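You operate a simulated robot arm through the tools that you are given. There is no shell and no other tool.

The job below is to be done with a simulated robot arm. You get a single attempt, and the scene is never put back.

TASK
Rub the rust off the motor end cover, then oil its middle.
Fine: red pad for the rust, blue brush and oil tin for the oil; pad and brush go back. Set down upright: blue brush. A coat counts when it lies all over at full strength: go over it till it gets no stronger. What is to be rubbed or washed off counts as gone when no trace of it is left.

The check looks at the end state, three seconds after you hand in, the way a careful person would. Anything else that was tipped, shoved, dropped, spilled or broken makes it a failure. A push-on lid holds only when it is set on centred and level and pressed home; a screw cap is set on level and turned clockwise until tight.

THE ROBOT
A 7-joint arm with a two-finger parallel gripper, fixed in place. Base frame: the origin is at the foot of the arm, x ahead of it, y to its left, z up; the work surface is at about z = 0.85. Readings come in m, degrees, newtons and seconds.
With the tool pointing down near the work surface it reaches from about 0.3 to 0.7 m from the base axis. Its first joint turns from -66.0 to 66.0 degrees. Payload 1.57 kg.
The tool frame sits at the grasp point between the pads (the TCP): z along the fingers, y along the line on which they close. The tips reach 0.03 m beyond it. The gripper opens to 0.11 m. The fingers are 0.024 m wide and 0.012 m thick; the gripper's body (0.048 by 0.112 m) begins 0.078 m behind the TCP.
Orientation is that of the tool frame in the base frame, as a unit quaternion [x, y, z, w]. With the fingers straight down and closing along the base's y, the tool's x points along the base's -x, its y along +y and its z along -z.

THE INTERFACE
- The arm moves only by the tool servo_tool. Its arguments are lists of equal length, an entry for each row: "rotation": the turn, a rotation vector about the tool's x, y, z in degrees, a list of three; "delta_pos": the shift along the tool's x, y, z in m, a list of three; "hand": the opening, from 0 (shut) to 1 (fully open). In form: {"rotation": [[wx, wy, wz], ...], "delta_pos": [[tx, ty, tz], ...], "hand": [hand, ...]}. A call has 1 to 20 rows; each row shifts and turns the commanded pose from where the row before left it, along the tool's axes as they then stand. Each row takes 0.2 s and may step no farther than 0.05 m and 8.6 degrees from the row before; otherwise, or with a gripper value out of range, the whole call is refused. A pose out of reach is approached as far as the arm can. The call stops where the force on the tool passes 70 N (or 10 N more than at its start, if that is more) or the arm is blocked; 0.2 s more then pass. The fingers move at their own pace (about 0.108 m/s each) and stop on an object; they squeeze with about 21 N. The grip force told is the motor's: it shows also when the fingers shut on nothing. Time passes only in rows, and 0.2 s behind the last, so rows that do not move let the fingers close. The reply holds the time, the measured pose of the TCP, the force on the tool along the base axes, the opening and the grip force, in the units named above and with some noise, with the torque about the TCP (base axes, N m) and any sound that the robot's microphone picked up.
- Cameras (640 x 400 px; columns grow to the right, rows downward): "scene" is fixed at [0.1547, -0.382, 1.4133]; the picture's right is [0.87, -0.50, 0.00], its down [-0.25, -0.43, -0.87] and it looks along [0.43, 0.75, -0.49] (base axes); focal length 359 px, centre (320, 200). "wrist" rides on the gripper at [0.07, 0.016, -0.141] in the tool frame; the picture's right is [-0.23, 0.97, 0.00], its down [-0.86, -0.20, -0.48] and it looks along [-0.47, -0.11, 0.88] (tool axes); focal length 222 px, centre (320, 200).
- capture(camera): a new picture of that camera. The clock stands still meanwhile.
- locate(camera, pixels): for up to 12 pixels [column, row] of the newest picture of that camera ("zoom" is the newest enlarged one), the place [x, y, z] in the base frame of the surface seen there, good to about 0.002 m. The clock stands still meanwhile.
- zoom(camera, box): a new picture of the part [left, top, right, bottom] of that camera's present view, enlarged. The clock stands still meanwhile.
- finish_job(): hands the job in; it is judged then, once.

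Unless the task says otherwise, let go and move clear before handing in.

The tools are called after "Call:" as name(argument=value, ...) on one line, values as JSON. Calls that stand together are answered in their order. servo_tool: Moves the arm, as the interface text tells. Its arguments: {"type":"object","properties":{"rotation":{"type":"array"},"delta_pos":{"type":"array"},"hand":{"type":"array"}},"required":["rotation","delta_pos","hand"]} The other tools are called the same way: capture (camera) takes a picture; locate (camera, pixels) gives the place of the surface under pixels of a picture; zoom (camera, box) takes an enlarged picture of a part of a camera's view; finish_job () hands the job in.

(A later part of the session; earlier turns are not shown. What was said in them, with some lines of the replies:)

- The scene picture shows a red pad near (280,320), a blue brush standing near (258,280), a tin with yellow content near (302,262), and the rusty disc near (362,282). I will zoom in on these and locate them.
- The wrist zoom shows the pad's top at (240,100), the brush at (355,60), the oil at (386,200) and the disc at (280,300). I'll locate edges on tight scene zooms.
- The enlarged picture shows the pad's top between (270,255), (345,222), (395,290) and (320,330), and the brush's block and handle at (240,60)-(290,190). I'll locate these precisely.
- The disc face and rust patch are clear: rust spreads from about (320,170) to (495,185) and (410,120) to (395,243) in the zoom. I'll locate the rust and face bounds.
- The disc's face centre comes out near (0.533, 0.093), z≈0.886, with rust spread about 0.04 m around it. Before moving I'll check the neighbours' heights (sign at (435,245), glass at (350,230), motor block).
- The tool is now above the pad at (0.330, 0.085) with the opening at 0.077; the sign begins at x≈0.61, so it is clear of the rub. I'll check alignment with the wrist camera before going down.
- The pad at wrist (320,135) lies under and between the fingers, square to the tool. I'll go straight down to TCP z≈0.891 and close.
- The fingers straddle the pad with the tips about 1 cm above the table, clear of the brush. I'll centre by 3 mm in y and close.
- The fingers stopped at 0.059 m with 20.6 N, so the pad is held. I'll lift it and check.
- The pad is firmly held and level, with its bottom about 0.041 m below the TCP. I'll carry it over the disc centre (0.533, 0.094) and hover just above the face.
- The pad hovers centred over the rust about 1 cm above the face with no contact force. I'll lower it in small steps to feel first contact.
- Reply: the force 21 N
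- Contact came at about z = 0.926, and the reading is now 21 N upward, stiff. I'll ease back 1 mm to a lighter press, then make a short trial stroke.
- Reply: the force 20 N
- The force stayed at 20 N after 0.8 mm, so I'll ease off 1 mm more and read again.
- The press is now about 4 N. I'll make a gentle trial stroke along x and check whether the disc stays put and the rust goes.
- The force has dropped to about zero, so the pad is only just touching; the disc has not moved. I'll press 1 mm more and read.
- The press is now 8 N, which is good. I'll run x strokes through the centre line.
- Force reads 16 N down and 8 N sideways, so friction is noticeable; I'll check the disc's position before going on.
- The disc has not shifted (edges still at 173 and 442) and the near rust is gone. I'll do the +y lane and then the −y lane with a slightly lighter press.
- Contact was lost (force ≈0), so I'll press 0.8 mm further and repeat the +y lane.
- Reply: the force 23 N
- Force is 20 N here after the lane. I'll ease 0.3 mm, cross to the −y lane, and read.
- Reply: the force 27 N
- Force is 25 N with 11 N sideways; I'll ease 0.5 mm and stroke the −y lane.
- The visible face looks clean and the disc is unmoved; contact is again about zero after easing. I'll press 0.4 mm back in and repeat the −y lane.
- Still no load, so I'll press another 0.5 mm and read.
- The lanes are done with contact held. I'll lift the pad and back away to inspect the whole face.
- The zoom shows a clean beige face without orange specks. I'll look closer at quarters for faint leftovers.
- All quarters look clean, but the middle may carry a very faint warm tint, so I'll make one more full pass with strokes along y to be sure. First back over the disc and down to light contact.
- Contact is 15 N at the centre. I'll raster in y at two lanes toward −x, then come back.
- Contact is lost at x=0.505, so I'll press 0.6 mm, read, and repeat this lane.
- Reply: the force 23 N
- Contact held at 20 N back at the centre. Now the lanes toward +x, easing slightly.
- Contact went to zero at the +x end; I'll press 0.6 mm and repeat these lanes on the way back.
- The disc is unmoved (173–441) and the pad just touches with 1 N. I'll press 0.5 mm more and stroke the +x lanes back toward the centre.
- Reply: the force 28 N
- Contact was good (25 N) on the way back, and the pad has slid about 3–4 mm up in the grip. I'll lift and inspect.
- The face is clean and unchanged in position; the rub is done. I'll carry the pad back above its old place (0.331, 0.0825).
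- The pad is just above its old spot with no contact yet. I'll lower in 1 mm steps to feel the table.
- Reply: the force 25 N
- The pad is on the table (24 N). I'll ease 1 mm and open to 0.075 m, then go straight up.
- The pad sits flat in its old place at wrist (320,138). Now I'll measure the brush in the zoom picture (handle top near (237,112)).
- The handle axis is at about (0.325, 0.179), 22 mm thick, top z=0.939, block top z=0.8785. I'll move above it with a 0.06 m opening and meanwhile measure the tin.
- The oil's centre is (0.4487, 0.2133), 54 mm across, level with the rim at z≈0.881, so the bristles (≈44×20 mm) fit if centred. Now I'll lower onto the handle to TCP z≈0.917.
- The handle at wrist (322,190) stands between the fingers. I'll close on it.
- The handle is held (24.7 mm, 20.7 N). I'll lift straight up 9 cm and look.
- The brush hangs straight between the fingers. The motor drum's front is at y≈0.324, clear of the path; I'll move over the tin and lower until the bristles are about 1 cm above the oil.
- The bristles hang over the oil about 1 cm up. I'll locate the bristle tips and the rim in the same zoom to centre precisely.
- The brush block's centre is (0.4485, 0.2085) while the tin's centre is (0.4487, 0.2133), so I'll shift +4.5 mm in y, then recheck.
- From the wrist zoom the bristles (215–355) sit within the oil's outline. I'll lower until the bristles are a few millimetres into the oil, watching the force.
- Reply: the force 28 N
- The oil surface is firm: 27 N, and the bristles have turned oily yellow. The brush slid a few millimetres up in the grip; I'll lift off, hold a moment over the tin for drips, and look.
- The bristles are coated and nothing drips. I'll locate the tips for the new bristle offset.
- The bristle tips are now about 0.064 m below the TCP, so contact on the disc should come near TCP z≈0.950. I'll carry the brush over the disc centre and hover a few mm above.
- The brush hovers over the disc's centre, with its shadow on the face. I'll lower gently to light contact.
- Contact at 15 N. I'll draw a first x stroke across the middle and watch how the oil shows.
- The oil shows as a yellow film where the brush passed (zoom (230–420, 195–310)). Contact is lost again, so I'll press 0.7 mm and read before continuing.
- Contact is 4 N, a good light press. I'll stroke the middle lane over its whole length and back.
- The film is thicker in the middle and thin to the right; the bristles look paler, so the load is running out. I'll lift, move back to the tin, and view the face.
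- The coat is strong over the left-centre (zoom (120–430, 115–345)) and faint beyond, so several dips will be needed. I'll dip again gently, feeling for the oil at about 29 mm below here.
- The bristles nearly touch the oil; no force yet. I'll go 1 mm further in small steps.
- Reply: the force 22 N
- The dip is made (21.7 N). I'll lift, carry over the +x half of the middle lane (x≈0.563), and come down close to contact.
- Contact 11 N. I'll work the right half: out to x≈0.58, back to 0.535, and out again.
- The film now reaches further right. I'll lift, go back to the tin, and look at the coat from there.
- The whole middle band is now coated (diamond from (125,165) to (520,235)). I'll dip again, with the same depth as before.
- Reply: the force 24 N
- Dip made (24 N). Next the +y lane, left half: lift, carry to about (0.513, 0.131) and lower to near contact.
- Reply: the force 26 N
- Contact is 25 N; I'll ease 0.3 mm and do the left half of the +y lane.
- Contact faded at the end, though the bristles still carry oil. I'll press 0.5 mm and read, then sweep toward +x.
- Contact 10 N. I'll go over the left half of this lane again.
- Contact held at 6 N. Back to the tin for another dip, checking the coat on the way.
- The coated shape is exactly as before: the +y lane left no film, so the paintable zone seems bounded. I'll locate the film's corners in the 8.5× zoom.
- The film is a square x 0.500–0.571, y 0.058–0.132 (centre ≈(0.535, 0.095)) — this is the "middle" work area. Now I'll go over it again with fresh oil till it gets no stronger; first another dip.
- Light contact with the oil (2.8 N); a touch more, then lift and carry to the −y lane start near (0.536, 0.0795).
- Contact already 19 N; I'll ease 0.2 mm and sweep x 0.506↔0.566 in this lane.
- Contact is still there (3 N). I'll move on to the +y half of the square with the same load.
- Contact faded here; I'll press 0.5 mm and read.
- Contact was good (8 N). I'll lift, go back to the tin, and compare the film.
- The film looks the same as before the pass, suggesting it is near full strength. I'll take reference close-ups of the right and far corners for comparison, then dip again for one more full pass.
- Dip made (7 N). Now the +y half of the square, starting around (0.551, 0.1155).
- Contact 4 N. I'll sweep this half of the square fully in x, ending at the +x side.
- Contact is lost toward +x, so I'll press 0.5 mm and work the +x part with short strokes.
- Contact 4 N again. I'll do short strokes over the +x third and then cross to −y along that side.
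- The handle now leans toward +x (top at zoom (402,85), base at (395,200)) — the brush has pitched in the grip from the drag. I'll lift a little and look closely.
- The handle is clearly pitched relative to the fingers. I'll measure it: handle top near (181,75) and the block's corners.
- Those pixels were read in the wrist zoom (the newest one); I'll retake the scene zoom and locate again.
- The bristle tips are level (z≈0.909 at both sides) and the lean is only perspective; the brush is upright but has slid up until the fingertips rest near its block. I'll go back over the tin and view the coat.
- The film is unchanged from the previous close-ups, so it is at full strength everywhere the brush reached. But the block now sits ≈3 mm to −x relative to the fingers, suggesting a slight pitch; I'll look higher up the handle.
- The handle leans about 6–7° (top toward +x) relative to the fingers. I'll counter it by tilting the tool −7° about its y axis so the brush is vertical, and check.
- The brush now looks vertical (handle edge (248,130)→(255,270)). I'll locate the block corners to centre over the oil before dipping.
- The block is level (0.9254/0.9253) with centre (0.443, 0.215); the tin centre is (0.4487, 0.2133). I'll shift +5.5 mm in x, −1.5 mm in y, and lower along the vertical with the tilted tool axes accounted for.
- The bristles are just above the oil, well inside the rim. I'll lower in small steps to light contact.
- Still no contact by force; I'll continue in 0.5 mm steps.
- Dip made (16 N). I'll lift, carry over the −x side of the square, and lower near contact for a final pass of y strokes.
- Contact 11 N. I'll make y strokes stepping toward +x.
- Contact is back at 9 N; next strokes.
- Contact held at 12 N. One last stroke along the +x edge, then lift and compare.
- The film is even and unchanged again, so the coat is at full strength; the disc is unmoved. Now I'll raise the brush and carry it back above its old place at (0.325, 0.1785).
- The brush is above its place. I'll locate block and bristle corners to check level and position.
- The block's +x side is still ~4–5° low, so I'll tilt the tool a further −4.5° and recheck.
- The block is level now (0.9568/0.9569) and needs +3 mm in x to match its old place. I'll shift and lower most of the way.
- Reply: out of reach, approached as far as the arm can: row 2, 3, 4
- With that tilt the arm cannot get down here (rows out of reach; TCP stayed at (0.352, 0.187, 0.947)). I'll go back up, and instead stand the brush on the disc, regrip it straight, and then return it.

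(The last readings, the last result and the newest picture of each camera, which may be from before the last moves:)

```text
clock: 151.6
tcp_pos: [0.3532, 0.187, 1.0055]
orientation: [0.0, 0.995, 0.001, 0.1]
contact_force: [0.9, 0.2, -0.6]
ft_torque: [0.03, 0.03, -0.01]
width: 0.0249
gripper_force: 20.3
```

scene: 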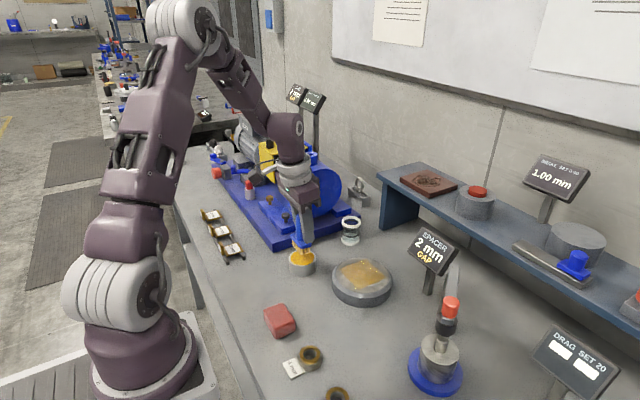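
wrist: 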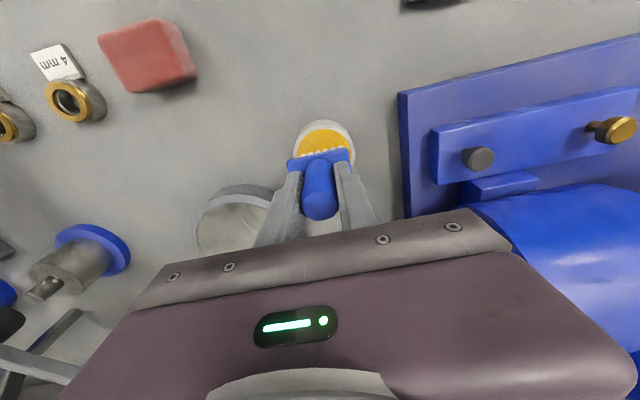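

The commanded pose follows the reached one, at (0.353, 0.187, 1.0055). I'll carry the brush over the disc centre and lower to about 1 cm above it.

Call:
servo_tool(rotation=[[0, 0, 0], [0, 0, 0], [0, 0, 0], [0, 0, 0], [0, 0, 0], [0, 0, 0], [0, 0, 0], [0, 0, 0]], delta_pos=[[-0.0374, -0.0182, 0.0076], [-0.0374, -0.0182, 0.0076], [-0.0374, -0.0182, 0.0076], [-0.0374, -0.0182, 0.0076], [-0.0374, -0.0182, 0.0076], [0.0055, 0, 0.027], [0.0055, 0, 0.027], [0, 0, 0]], hand=[0.1, 0.1, 0.1, 0.1, 0.1, 0.1, 0.1, 0.1])

Call:
zoom(camera="scene", box=[315, 220, 405, 300])

```text
clock: 153.4
tcp_pos: [0.5448, 0.0947, 0.9522]
orientation: [0.001, 0.995, -0.001, 0.1]
contact_force: [-0.6, -0.9, 0.2]
ft_torque: [0.0, -0.03, 0.0]
width: 0.0246
gripper_force: 20.3
```

```text
5.00 times, centred on (360, 260) of scene
```

zoom: 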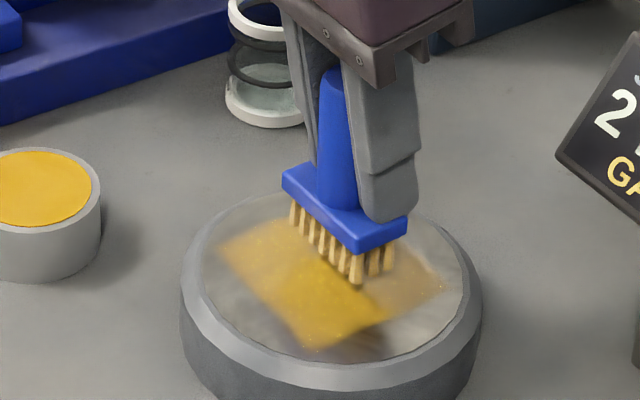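

The brush is over the coat, about 1 cm up. I'll lower in small steps to light contact.

Call:
servo_tool(rotation=[[0, 0, 0], [0, 0, 0], [0, 0, 0], [0, 0, 0]], delta_pos=[[0.0012, 0, 0.0059], [0.0006, 0, 0.0029], [0.0002, 0, 0.001], [0, 0, 0]], hand=[0.1, 0.1, 0.1, 0.1])

```text
clock: 154.4
tcp_pos: [0.5428, 0.0937, 0.9427]
orientation: [0.0, 0.995, 0.0, 0.1]
contact_force: [0.1, -0.3, -0.6]
ft_torque: [0.04, 0.0, 0.03]
width: 0.0246
gripper_force: 21.2
```

Call:
servo_tool(rotation=[[0, 0, 0], [0, 0, 0], [0, 0, 0]], delta_pos=[[0.0002, 0, 0.001], [0.0001, 0, 0.0007], [0, 0, 0]], hand=[0.1, 0.1, 0.1])

```text
clock: 155.2
tcp_pos: [0.5446, 0.0956, 0.9401]
orientation: [0.0, 0.995, 0.0, 0.1]
contact_force: [1.1, 0.1, -1.0]
ft_torque: [0.04, 0.01, -0.03]
width: 0.0249
gripper_force: 20.9
```

Call:
servo_tool(rotation=[[0, 0, 0], [0, 0, 0], [0, 0, 0]], delta_pos=[[0.0001, 0, 0.0006], [0.0001, 0, 0.0006], [0, 0, 0]], hand=[0.1, 0.1, 0.1])

Call:
zoom(camera="scene", box=[335, 230, 395, 290])

```text
clock: 156.0
tcp_pos: [0.5426, 0.095, 0.9399]
orientation: [0.0, 0.995, 0.0, 0.101]
contact_force: [-0.5, 0.3, 0.6]
ft_torque: [-0.01, 0.01, 0.01]
width: 0.0247
gripper_force: 21.2
```

```text
6.67 times, centred on (365, 260) of scene
```

zoom: 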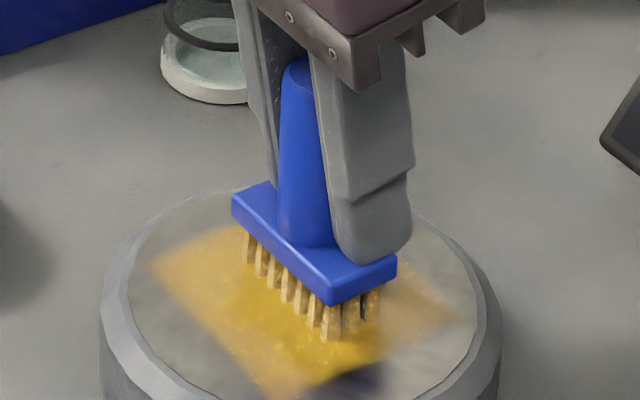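

Nearly touching. Another fine step.

Call:
servo_tool(rotation=[[0, 0, 0], [0, 0, 0], [0, 0, 0]], delta_pos=[[0.0001, 0, 0.0005], [0.0001, 0, 0.0004], [0, 0, 0]], hand=[0.1, 0.1, 0.1])

```text
clock: 156.8
tcp_pos: [0.5432, 0.0944, 0.9381]
orientation: [0.0, 0.995, 0.0, 0.1]
contact_force: [-2.1, -0.7, 7.6]
ft_torque: [-0.01, 0.23, 0.01]
width: 0.0245
gripper_force: 20.6
```

The brush stands on the disc (7.6 N). I'll open the fingers, both sides sliding evenly off, and check that it stands.

Call:
servo_tool(rotation=[[0, 0, 0], [0, 0, 0], [0, 0, 0], [0, 0, 0], [0, 0, 0]], delta_pos=[[0, 0, 0], [0, 0, 0], [0, 0, 0], [0, 0, 0], [0, 0, 0]], hand=[0.24, 0.28, 0.35, 0.45, 0.58])

Call:
zoom(camera="scene", box=[315, 220, 405, 300])

Call:
capture(camera="wrist")

```text
clock: 158.0
tcp_pos: [0.544, 0.0956, 0.9389]
orientation: [-0.001, 0.995, 0.0, 0.1]
contact_force: [-0.3, 1.0, 0.1]
ft_torque: [0.0, -0.02, 0.01]
width: 0.0639
gripper_force: 0.0
```

```text
5.00 times, centred on (360, 260) of scene
```

zoom: 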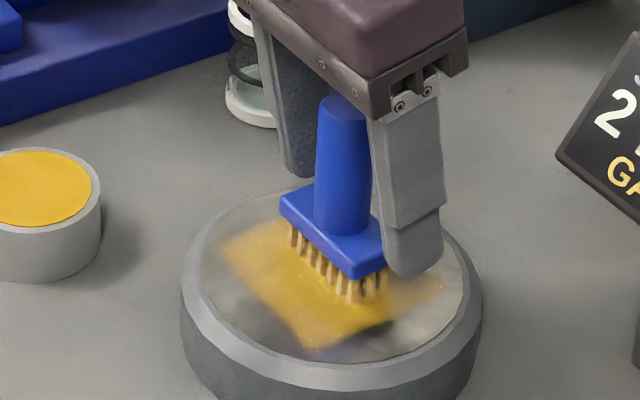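

```text
taken
```

wrist: 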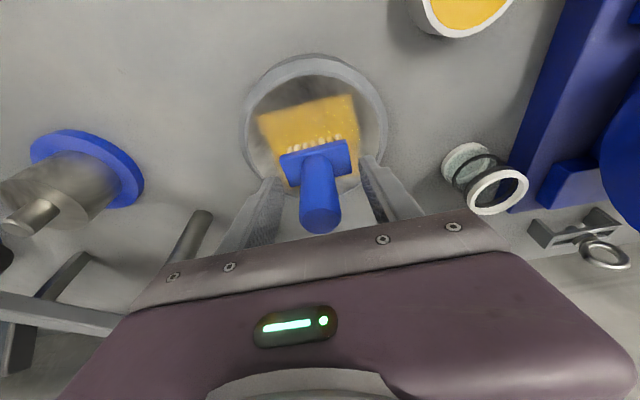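

The brush stands upright on the disc and the fingers are free (0.064 m). I'll raise slightly and turn the tool back to vertical.

Call:
servo_tool(rotation=[[0, 0, 0], [0, 5.75, 0], [0, 5.75, 0], [0, 0, 0]], delta_pos=[[-0.004, 0, -0.0196], [0, 0, 0], [0, 0, 0], [0, 0, 0]], hand=[0.58, 0.58, 0.58, 0.58])

Call:
zoom(camera="scene", box=[325, 220, 395, 290])

```text
clock: 159.0
tcp_pos: [0.5427, 0.0952, 0.9583]
orientation: [0.0, 1.0, 0.0, -0.001]
contact_force: [-0.2, -0.4, -0.7]
ft_torque: [-0.03, 0.02, 0.03]
width: 0.0637
gripper_force: 0.1
```

```text
5.71 times, centred on (360, 255) of scene
```

zoom: 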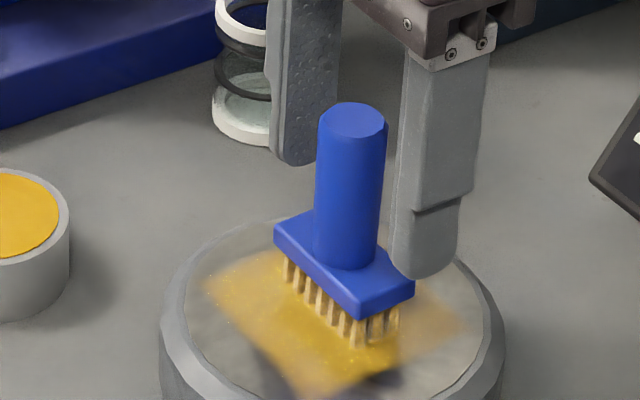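

Call:
locate(camera="zoom", pixels=[[352, 122], [320, 122], [386, 122], [352, 105], [352, 138], [360, 312], [412, 288], [277, 228], [345, 265], [358, 343], [392, 328], [290, 275]])

```text
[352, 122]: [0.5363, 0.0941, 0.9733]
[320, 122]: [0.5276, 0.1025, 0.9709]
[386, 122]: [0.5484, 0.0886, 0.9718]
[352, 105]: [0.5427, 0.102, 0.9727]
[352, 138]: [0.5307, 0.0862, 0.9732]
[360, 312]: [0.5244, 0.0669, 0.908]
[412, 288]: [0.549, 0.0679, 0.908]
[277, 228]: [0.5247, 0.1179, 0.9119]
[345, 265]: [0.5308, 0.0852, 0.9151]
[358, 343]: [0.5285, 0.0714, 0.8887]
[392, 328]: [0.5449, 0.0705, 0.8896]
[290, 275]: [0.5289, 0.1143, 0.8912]
```

The handle axis is at (0.5367, 0.094) with the top level at 0.973. I'll centre the vertical tool on it, lower to z≈0.950, and close.

Call:
servo_tool(rotation=[[0, 0, 0], [0, 0, 0], [0, 0, 0], [0, 0, 0], [0, 0, 0], [0, 0, 0], [0, 0, 0]], delta_pos=[[0.006, -0.001, 0], [0, 0, 0.008], [0, 0, 0], [0, 0, 0], [0, 0, 0], [0, 0, 0], [0, 0, 0]], hand=[0.58, 0.58, 0.4, 0.3, 0.1, 0.1, 0.1])

Call:
zoom(camera="scene", box=[325, 220, 395, 290])

```text
clock: 160.6
tcp_pos: [0.5381, 0.0961, 0.9498]
orientation: [0.0, 1.0, 0.0, 0.0]
contact_force: [0.3, -0.7, 0.9]
ft_torque: [0.01, 0.01, 0.0]
width: 0.0251
gripper_force: 20.9
```

```text
5.71 times, centred on (360, 255) of scene
```

zoom: 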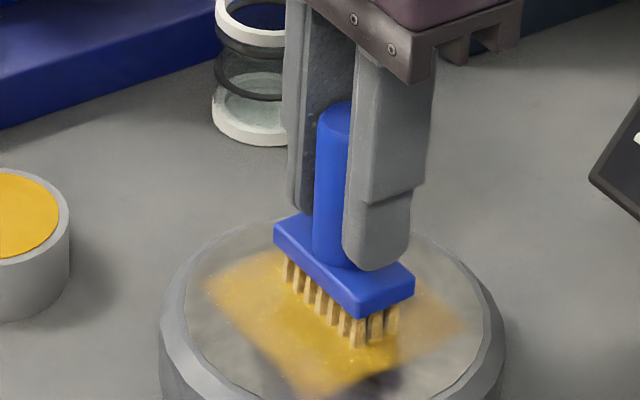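

The brush is gripped straight (25.1 mm). I'll lift it off, view the coat, and carry it over its old place.

Call:
servo_tool(rotation=[[0, 0, 0], [0, 0, 0], [0, 0, 0], [0, 0, 0], [0, 0, 0], [0, 0, 0], [0, 0, 0], [0, 0, 0], [0, 0, 0]], delta_pos=[[0, 0, -0.015], [0, 0, -0.04], [0.0424, 0.0169, 0], [0.0424, 0.0169, 0], [0.0424, 0.0169, 0], [0.0425, 0.0169, 0], [0.0425, 0.0169, 0], [0, 0, 0.045], [0, 0, 0]], hand=[0.1, 0.1, 0.1, 0.1, 0.1, 0.1, 0.1, 0.1, 0.1])

Call:
zoom(camera="scene", box=[325, 250, 400, 297])

Call:
zoom(camera="scene", box=[225, 235, 295, 305])

```text
clock: 162.6
tcp_pos: [0.3244, 0.1805, 0.9594]
orientation: [0.0, 1.0, 0.0, 0.0]
contact_force: [0.5, 0.1, -0.8]
ft_torque: [-0.02, 0.01, 0.02]
width: 0.0249
gripper_force: 21.1
```

```text
8.51 times, centred on (362, 274) of scene
```

zoom: 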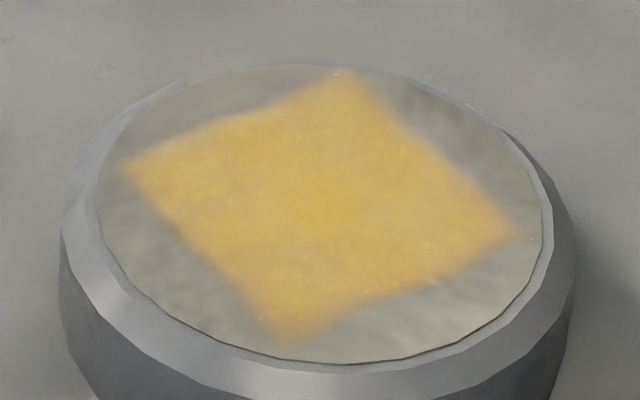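

```text
5.71 times, centred on (260, 270) of scene
```

zoom: 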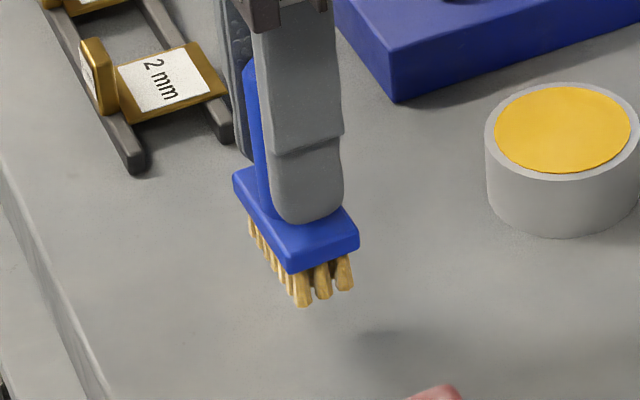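

The coat is even with no shadow on it now. The brush hangs above its spot; I'll check its position and level.

Call:
locate(camera="zoom", pixels=[[289, 258], [356, 235], [236, 180], [301, 302], [324, 295], [346, 286], [252, 230], [246, 70]])

```text
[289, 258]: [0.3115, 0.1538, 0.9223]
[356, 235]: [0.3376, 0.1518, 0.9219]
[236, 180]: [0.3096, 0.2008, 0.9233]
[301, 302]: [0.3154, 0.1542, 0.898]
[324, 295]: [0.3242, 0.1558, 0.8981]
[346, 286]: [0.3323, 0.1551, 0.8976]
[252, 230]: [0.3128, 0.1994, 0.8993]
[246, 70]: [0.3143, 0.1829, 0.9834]
```

The block is level and lies within 1 mm of its old x and y. I'll lower 4 cm, then feel for the table.

Call:
servo_tool(rotation=[[0, 0, 0], [0, 0, 0], [0, 0, 0], [0, 0, 0], [0, 0, 0]], delta_pos=[[0, 0, 0.025], [0, 0, 0.015], [0, 0, 0.003], [0, 0, 0.001], [0, 0, 0]], hand=[0.1, 0.1, 0.1, 0.1, 0.1])

```text
clock: 163.8
tcp_pos: [0.3257, 0.1793, 0.915]
orientation: [0.0, 1.0, -0.001, 0.0]
contact_force: [-0.1, 0.6, -0.3]
ft_torque: [0.0, -0.01, 0.02]
width: 0.0247
gripper_force: 21.5
```

Call:
servo_tool(rotation=[[0, 0, 0], [0, 0, 0], [0, 0, 0]], delta_pos=[[0, 0, 0.0006], [0, 0, 0.0006], [0, 0, 0]], hand=[0.1, 0.1, 0.1])

```text
clock: 164.6
tcp_pos: [0.326, 0.1795, 0.9148]
orientation: [0.0, 1.0, 0.001, 0.001]
contact_force: [-1.8, 0.7, 27.3]
ft_torque: [0.0, -0.03, -0.05]
width: 0.0247
gripper_force: 21.0
```

The brush is on the table (27 N). I'll ease off half a millimetre, open, and check that it stands.

Call:
servo_tool(rotation=[[0, 0, 0], [0, 0, 0], [0, 0, 0], [0, 0, 0], [0, 0, 0], [0, 0, 0]], delta_pos=[[0, 0, -0.0005], [0, 0, 0], [0, 0, 0], [0, 0, 0], [0, 0, 0], [0, 0, 0]], hand=[0.1, 0.24, 0.3, 0.4, 0.55, 0.55])

Call:
zoom(camera="scene", box=[220, 235, 310, 315])

```text
clock: 166.0
tcp_pos: [0.3245, 0.1791, 0.9144]
orientation: [0.0, 1.0, 0.0, 0.0]
contact_force: [0.3, -0.6, -0.3]
ft_torque: [-0.01, -0.03, 0.01]
width: 0.0604
gripper_force: 0.0
```

```text
5.00 times, centred on (265, 275) of scene
```

zoom: 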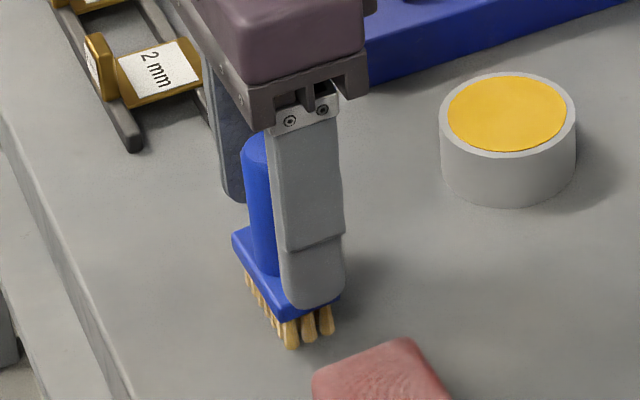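

The fingers are open and the brush stands. I'll rise straight up well clear and look at everything.

Call:
servo_tool(rotation=[[0, 0, 0], [0, 0, 0], [0, 0, 0], [0, 0, 0], [0, 0, 0], [0, 0, 0], [0, 0, 0]], delta_pos=[[0, 0, -0.02], [0, 0, -0.04], [0, 0, -0.045], [0, 0, -0.045], [0, 0, -0.045], [0, 0, -0.03], [0, 0, 0]], hand=[0.55, 0.55, 0.55, 0.55, 0.55, 0.55, 0.55])

Call:
capture(camera="scene")

Call:
zoom(camera="scene", box=[230, 210, 420, 345])

Call:
zoom(camera="scene", box=[325, 250, 400, 297])

Call:
capture(camera="wrist")

```text
clock: 167.6
tcp_pos: [0.327, 0.1774, 1.1398]
orientation: [0.0, 1.0, 0.0, 0.0]
contact_force: [0.5, -0.2, -0.5]
ft_torque: [-0.01, 0.02, -0.01]
width: 0.0604
gripper_force: 0.1
```

```text
taken
```

scene: 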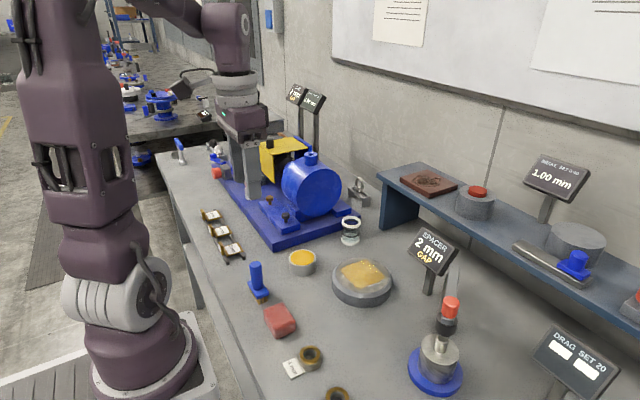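

```text
2.96 times, centred on (325, 278) of scene
```

zoom: 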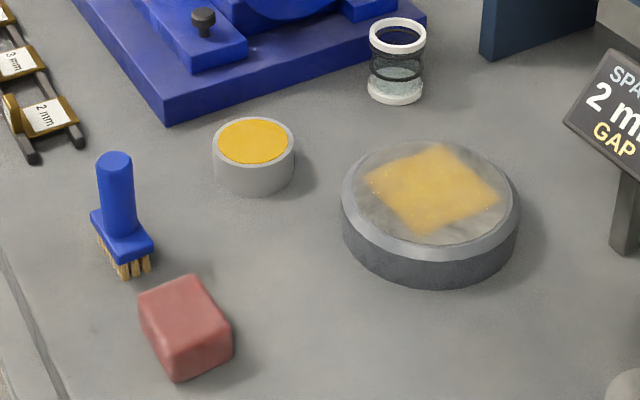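

```text
8.51 times, centred on (362, 274) of scene
```

zoom: 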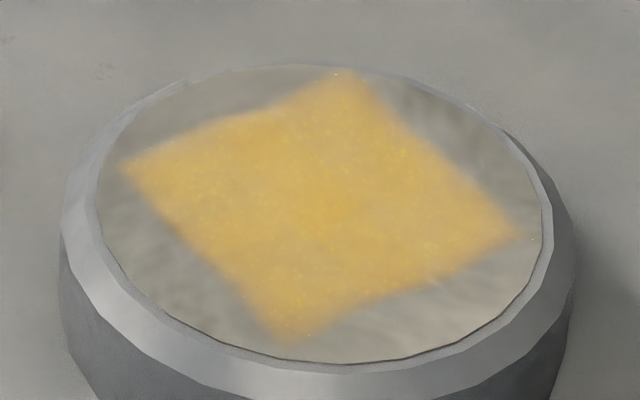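

```text
taken
```

wrist: 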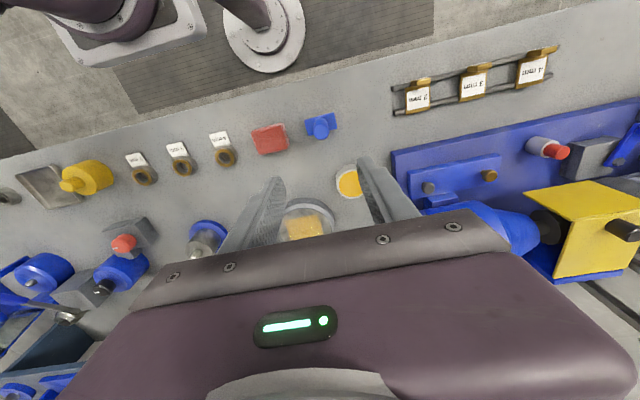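

Everything is in place: pad at (185,325), brush upright at (120,215), tin and disc unmoved. For a last check of the coat's evenness I'll view the disc from above with the wrist camera, staying high and clear.

Call:
servo_tool(rotation=[[0, 0, 0], [0, 0, 0], [0, 0, 0], [0, 0, 0], [0, 0, 0], [0, 0, 0], [0, 0, 0], [0, 0, 0]], delta_pos=[[-0.038, -0.01, 0], [-0.038, -0.01, 0], [-0.038, -0.01, 0], [-0.038, -0.01, 0], [-0.038, -0.01, 0], [-0.038, -0.01, 0], [-0.038, -0.02, 0], [0, 0, 0]], hand=[0.7, 0.85, 1, 1, 1, 1, 1, 1])

Call:
capture(camera="wrist")

```text
clock: 169.4
tcp_pos: [0.5899, 0.0999, 1.1379]
orientation: [0.0, 1.0, 0.0, -0.001]
contact_force: [0.6, 0.1, -0.5]
ft_torque: [0.01, -0.03, 0.0]
width: 0.1103
gripper_force: 0.1
```

```text
taken
```

wrist: 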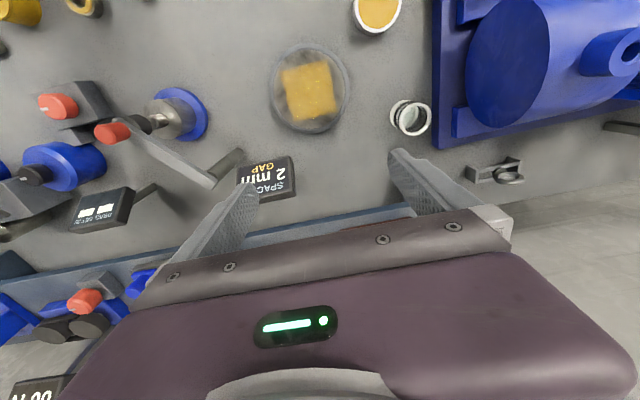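

Call:
zoom(camera="wrist", box=[262, 38, 358, 138])

Call:
zoom(camera="wrist", box=[275, 58, 343, 122])

```text
4.00 times, centred on (310, 88) of wrist
```

zoom: 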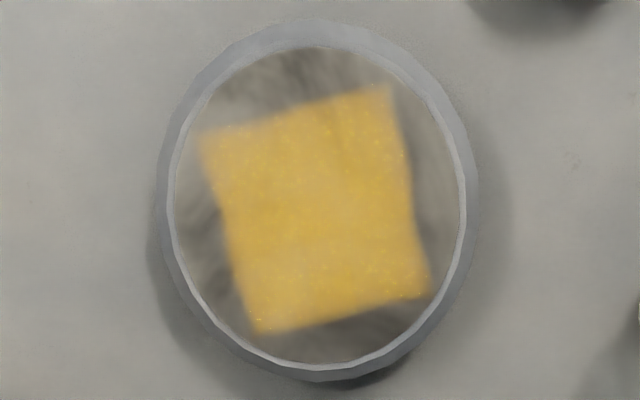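

```text
6.25 times, centred on (309, 90) of wrist
```

zoom: 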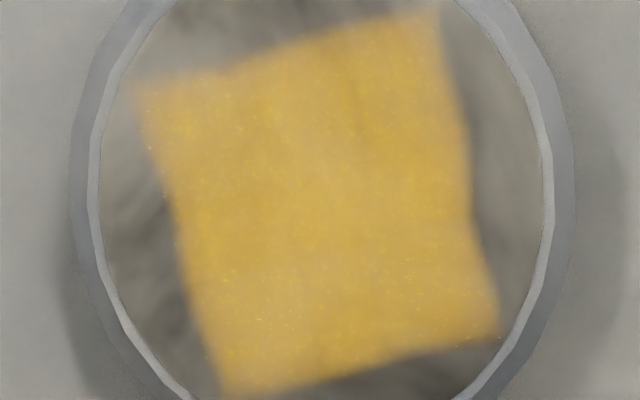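

Seen from above, the oil lies even over the whole square ((140,85)–(495,335) in the zoom), with no rust left around it. Pad and upright brush are back in place, the gripper is empty and clear, so I hand in the job.

Call:
finish_job()

```text
The job is handed in.
```

The motor end cover is clean and its middle is oiled, and I have handed the job in; I have not had a check result back.

- **Rust:** I rubbed the whole face with the red pad in two passes. Close-up pictures show no rust left.
- **Oil:** The oil lies over a square of about 7 cm in the centre of the cover. I took that square as "the middle": brushing outside it left no oil. I kept adding fresh oil until two more passes made no visible difference.
- **Pad and brush:** The red pad is flat in its old place. The blue brush stands upright within about 1 mm of where it was.
- **Other objects:** The oil tin and the cover did not move, and nothing was tipped or spilled in the pictures.

While brushing, the brush tilted in the grip. I stood it on the cover for a moment, gripped it straight again and then put it back. The gripper is open, empty and clear of everything.
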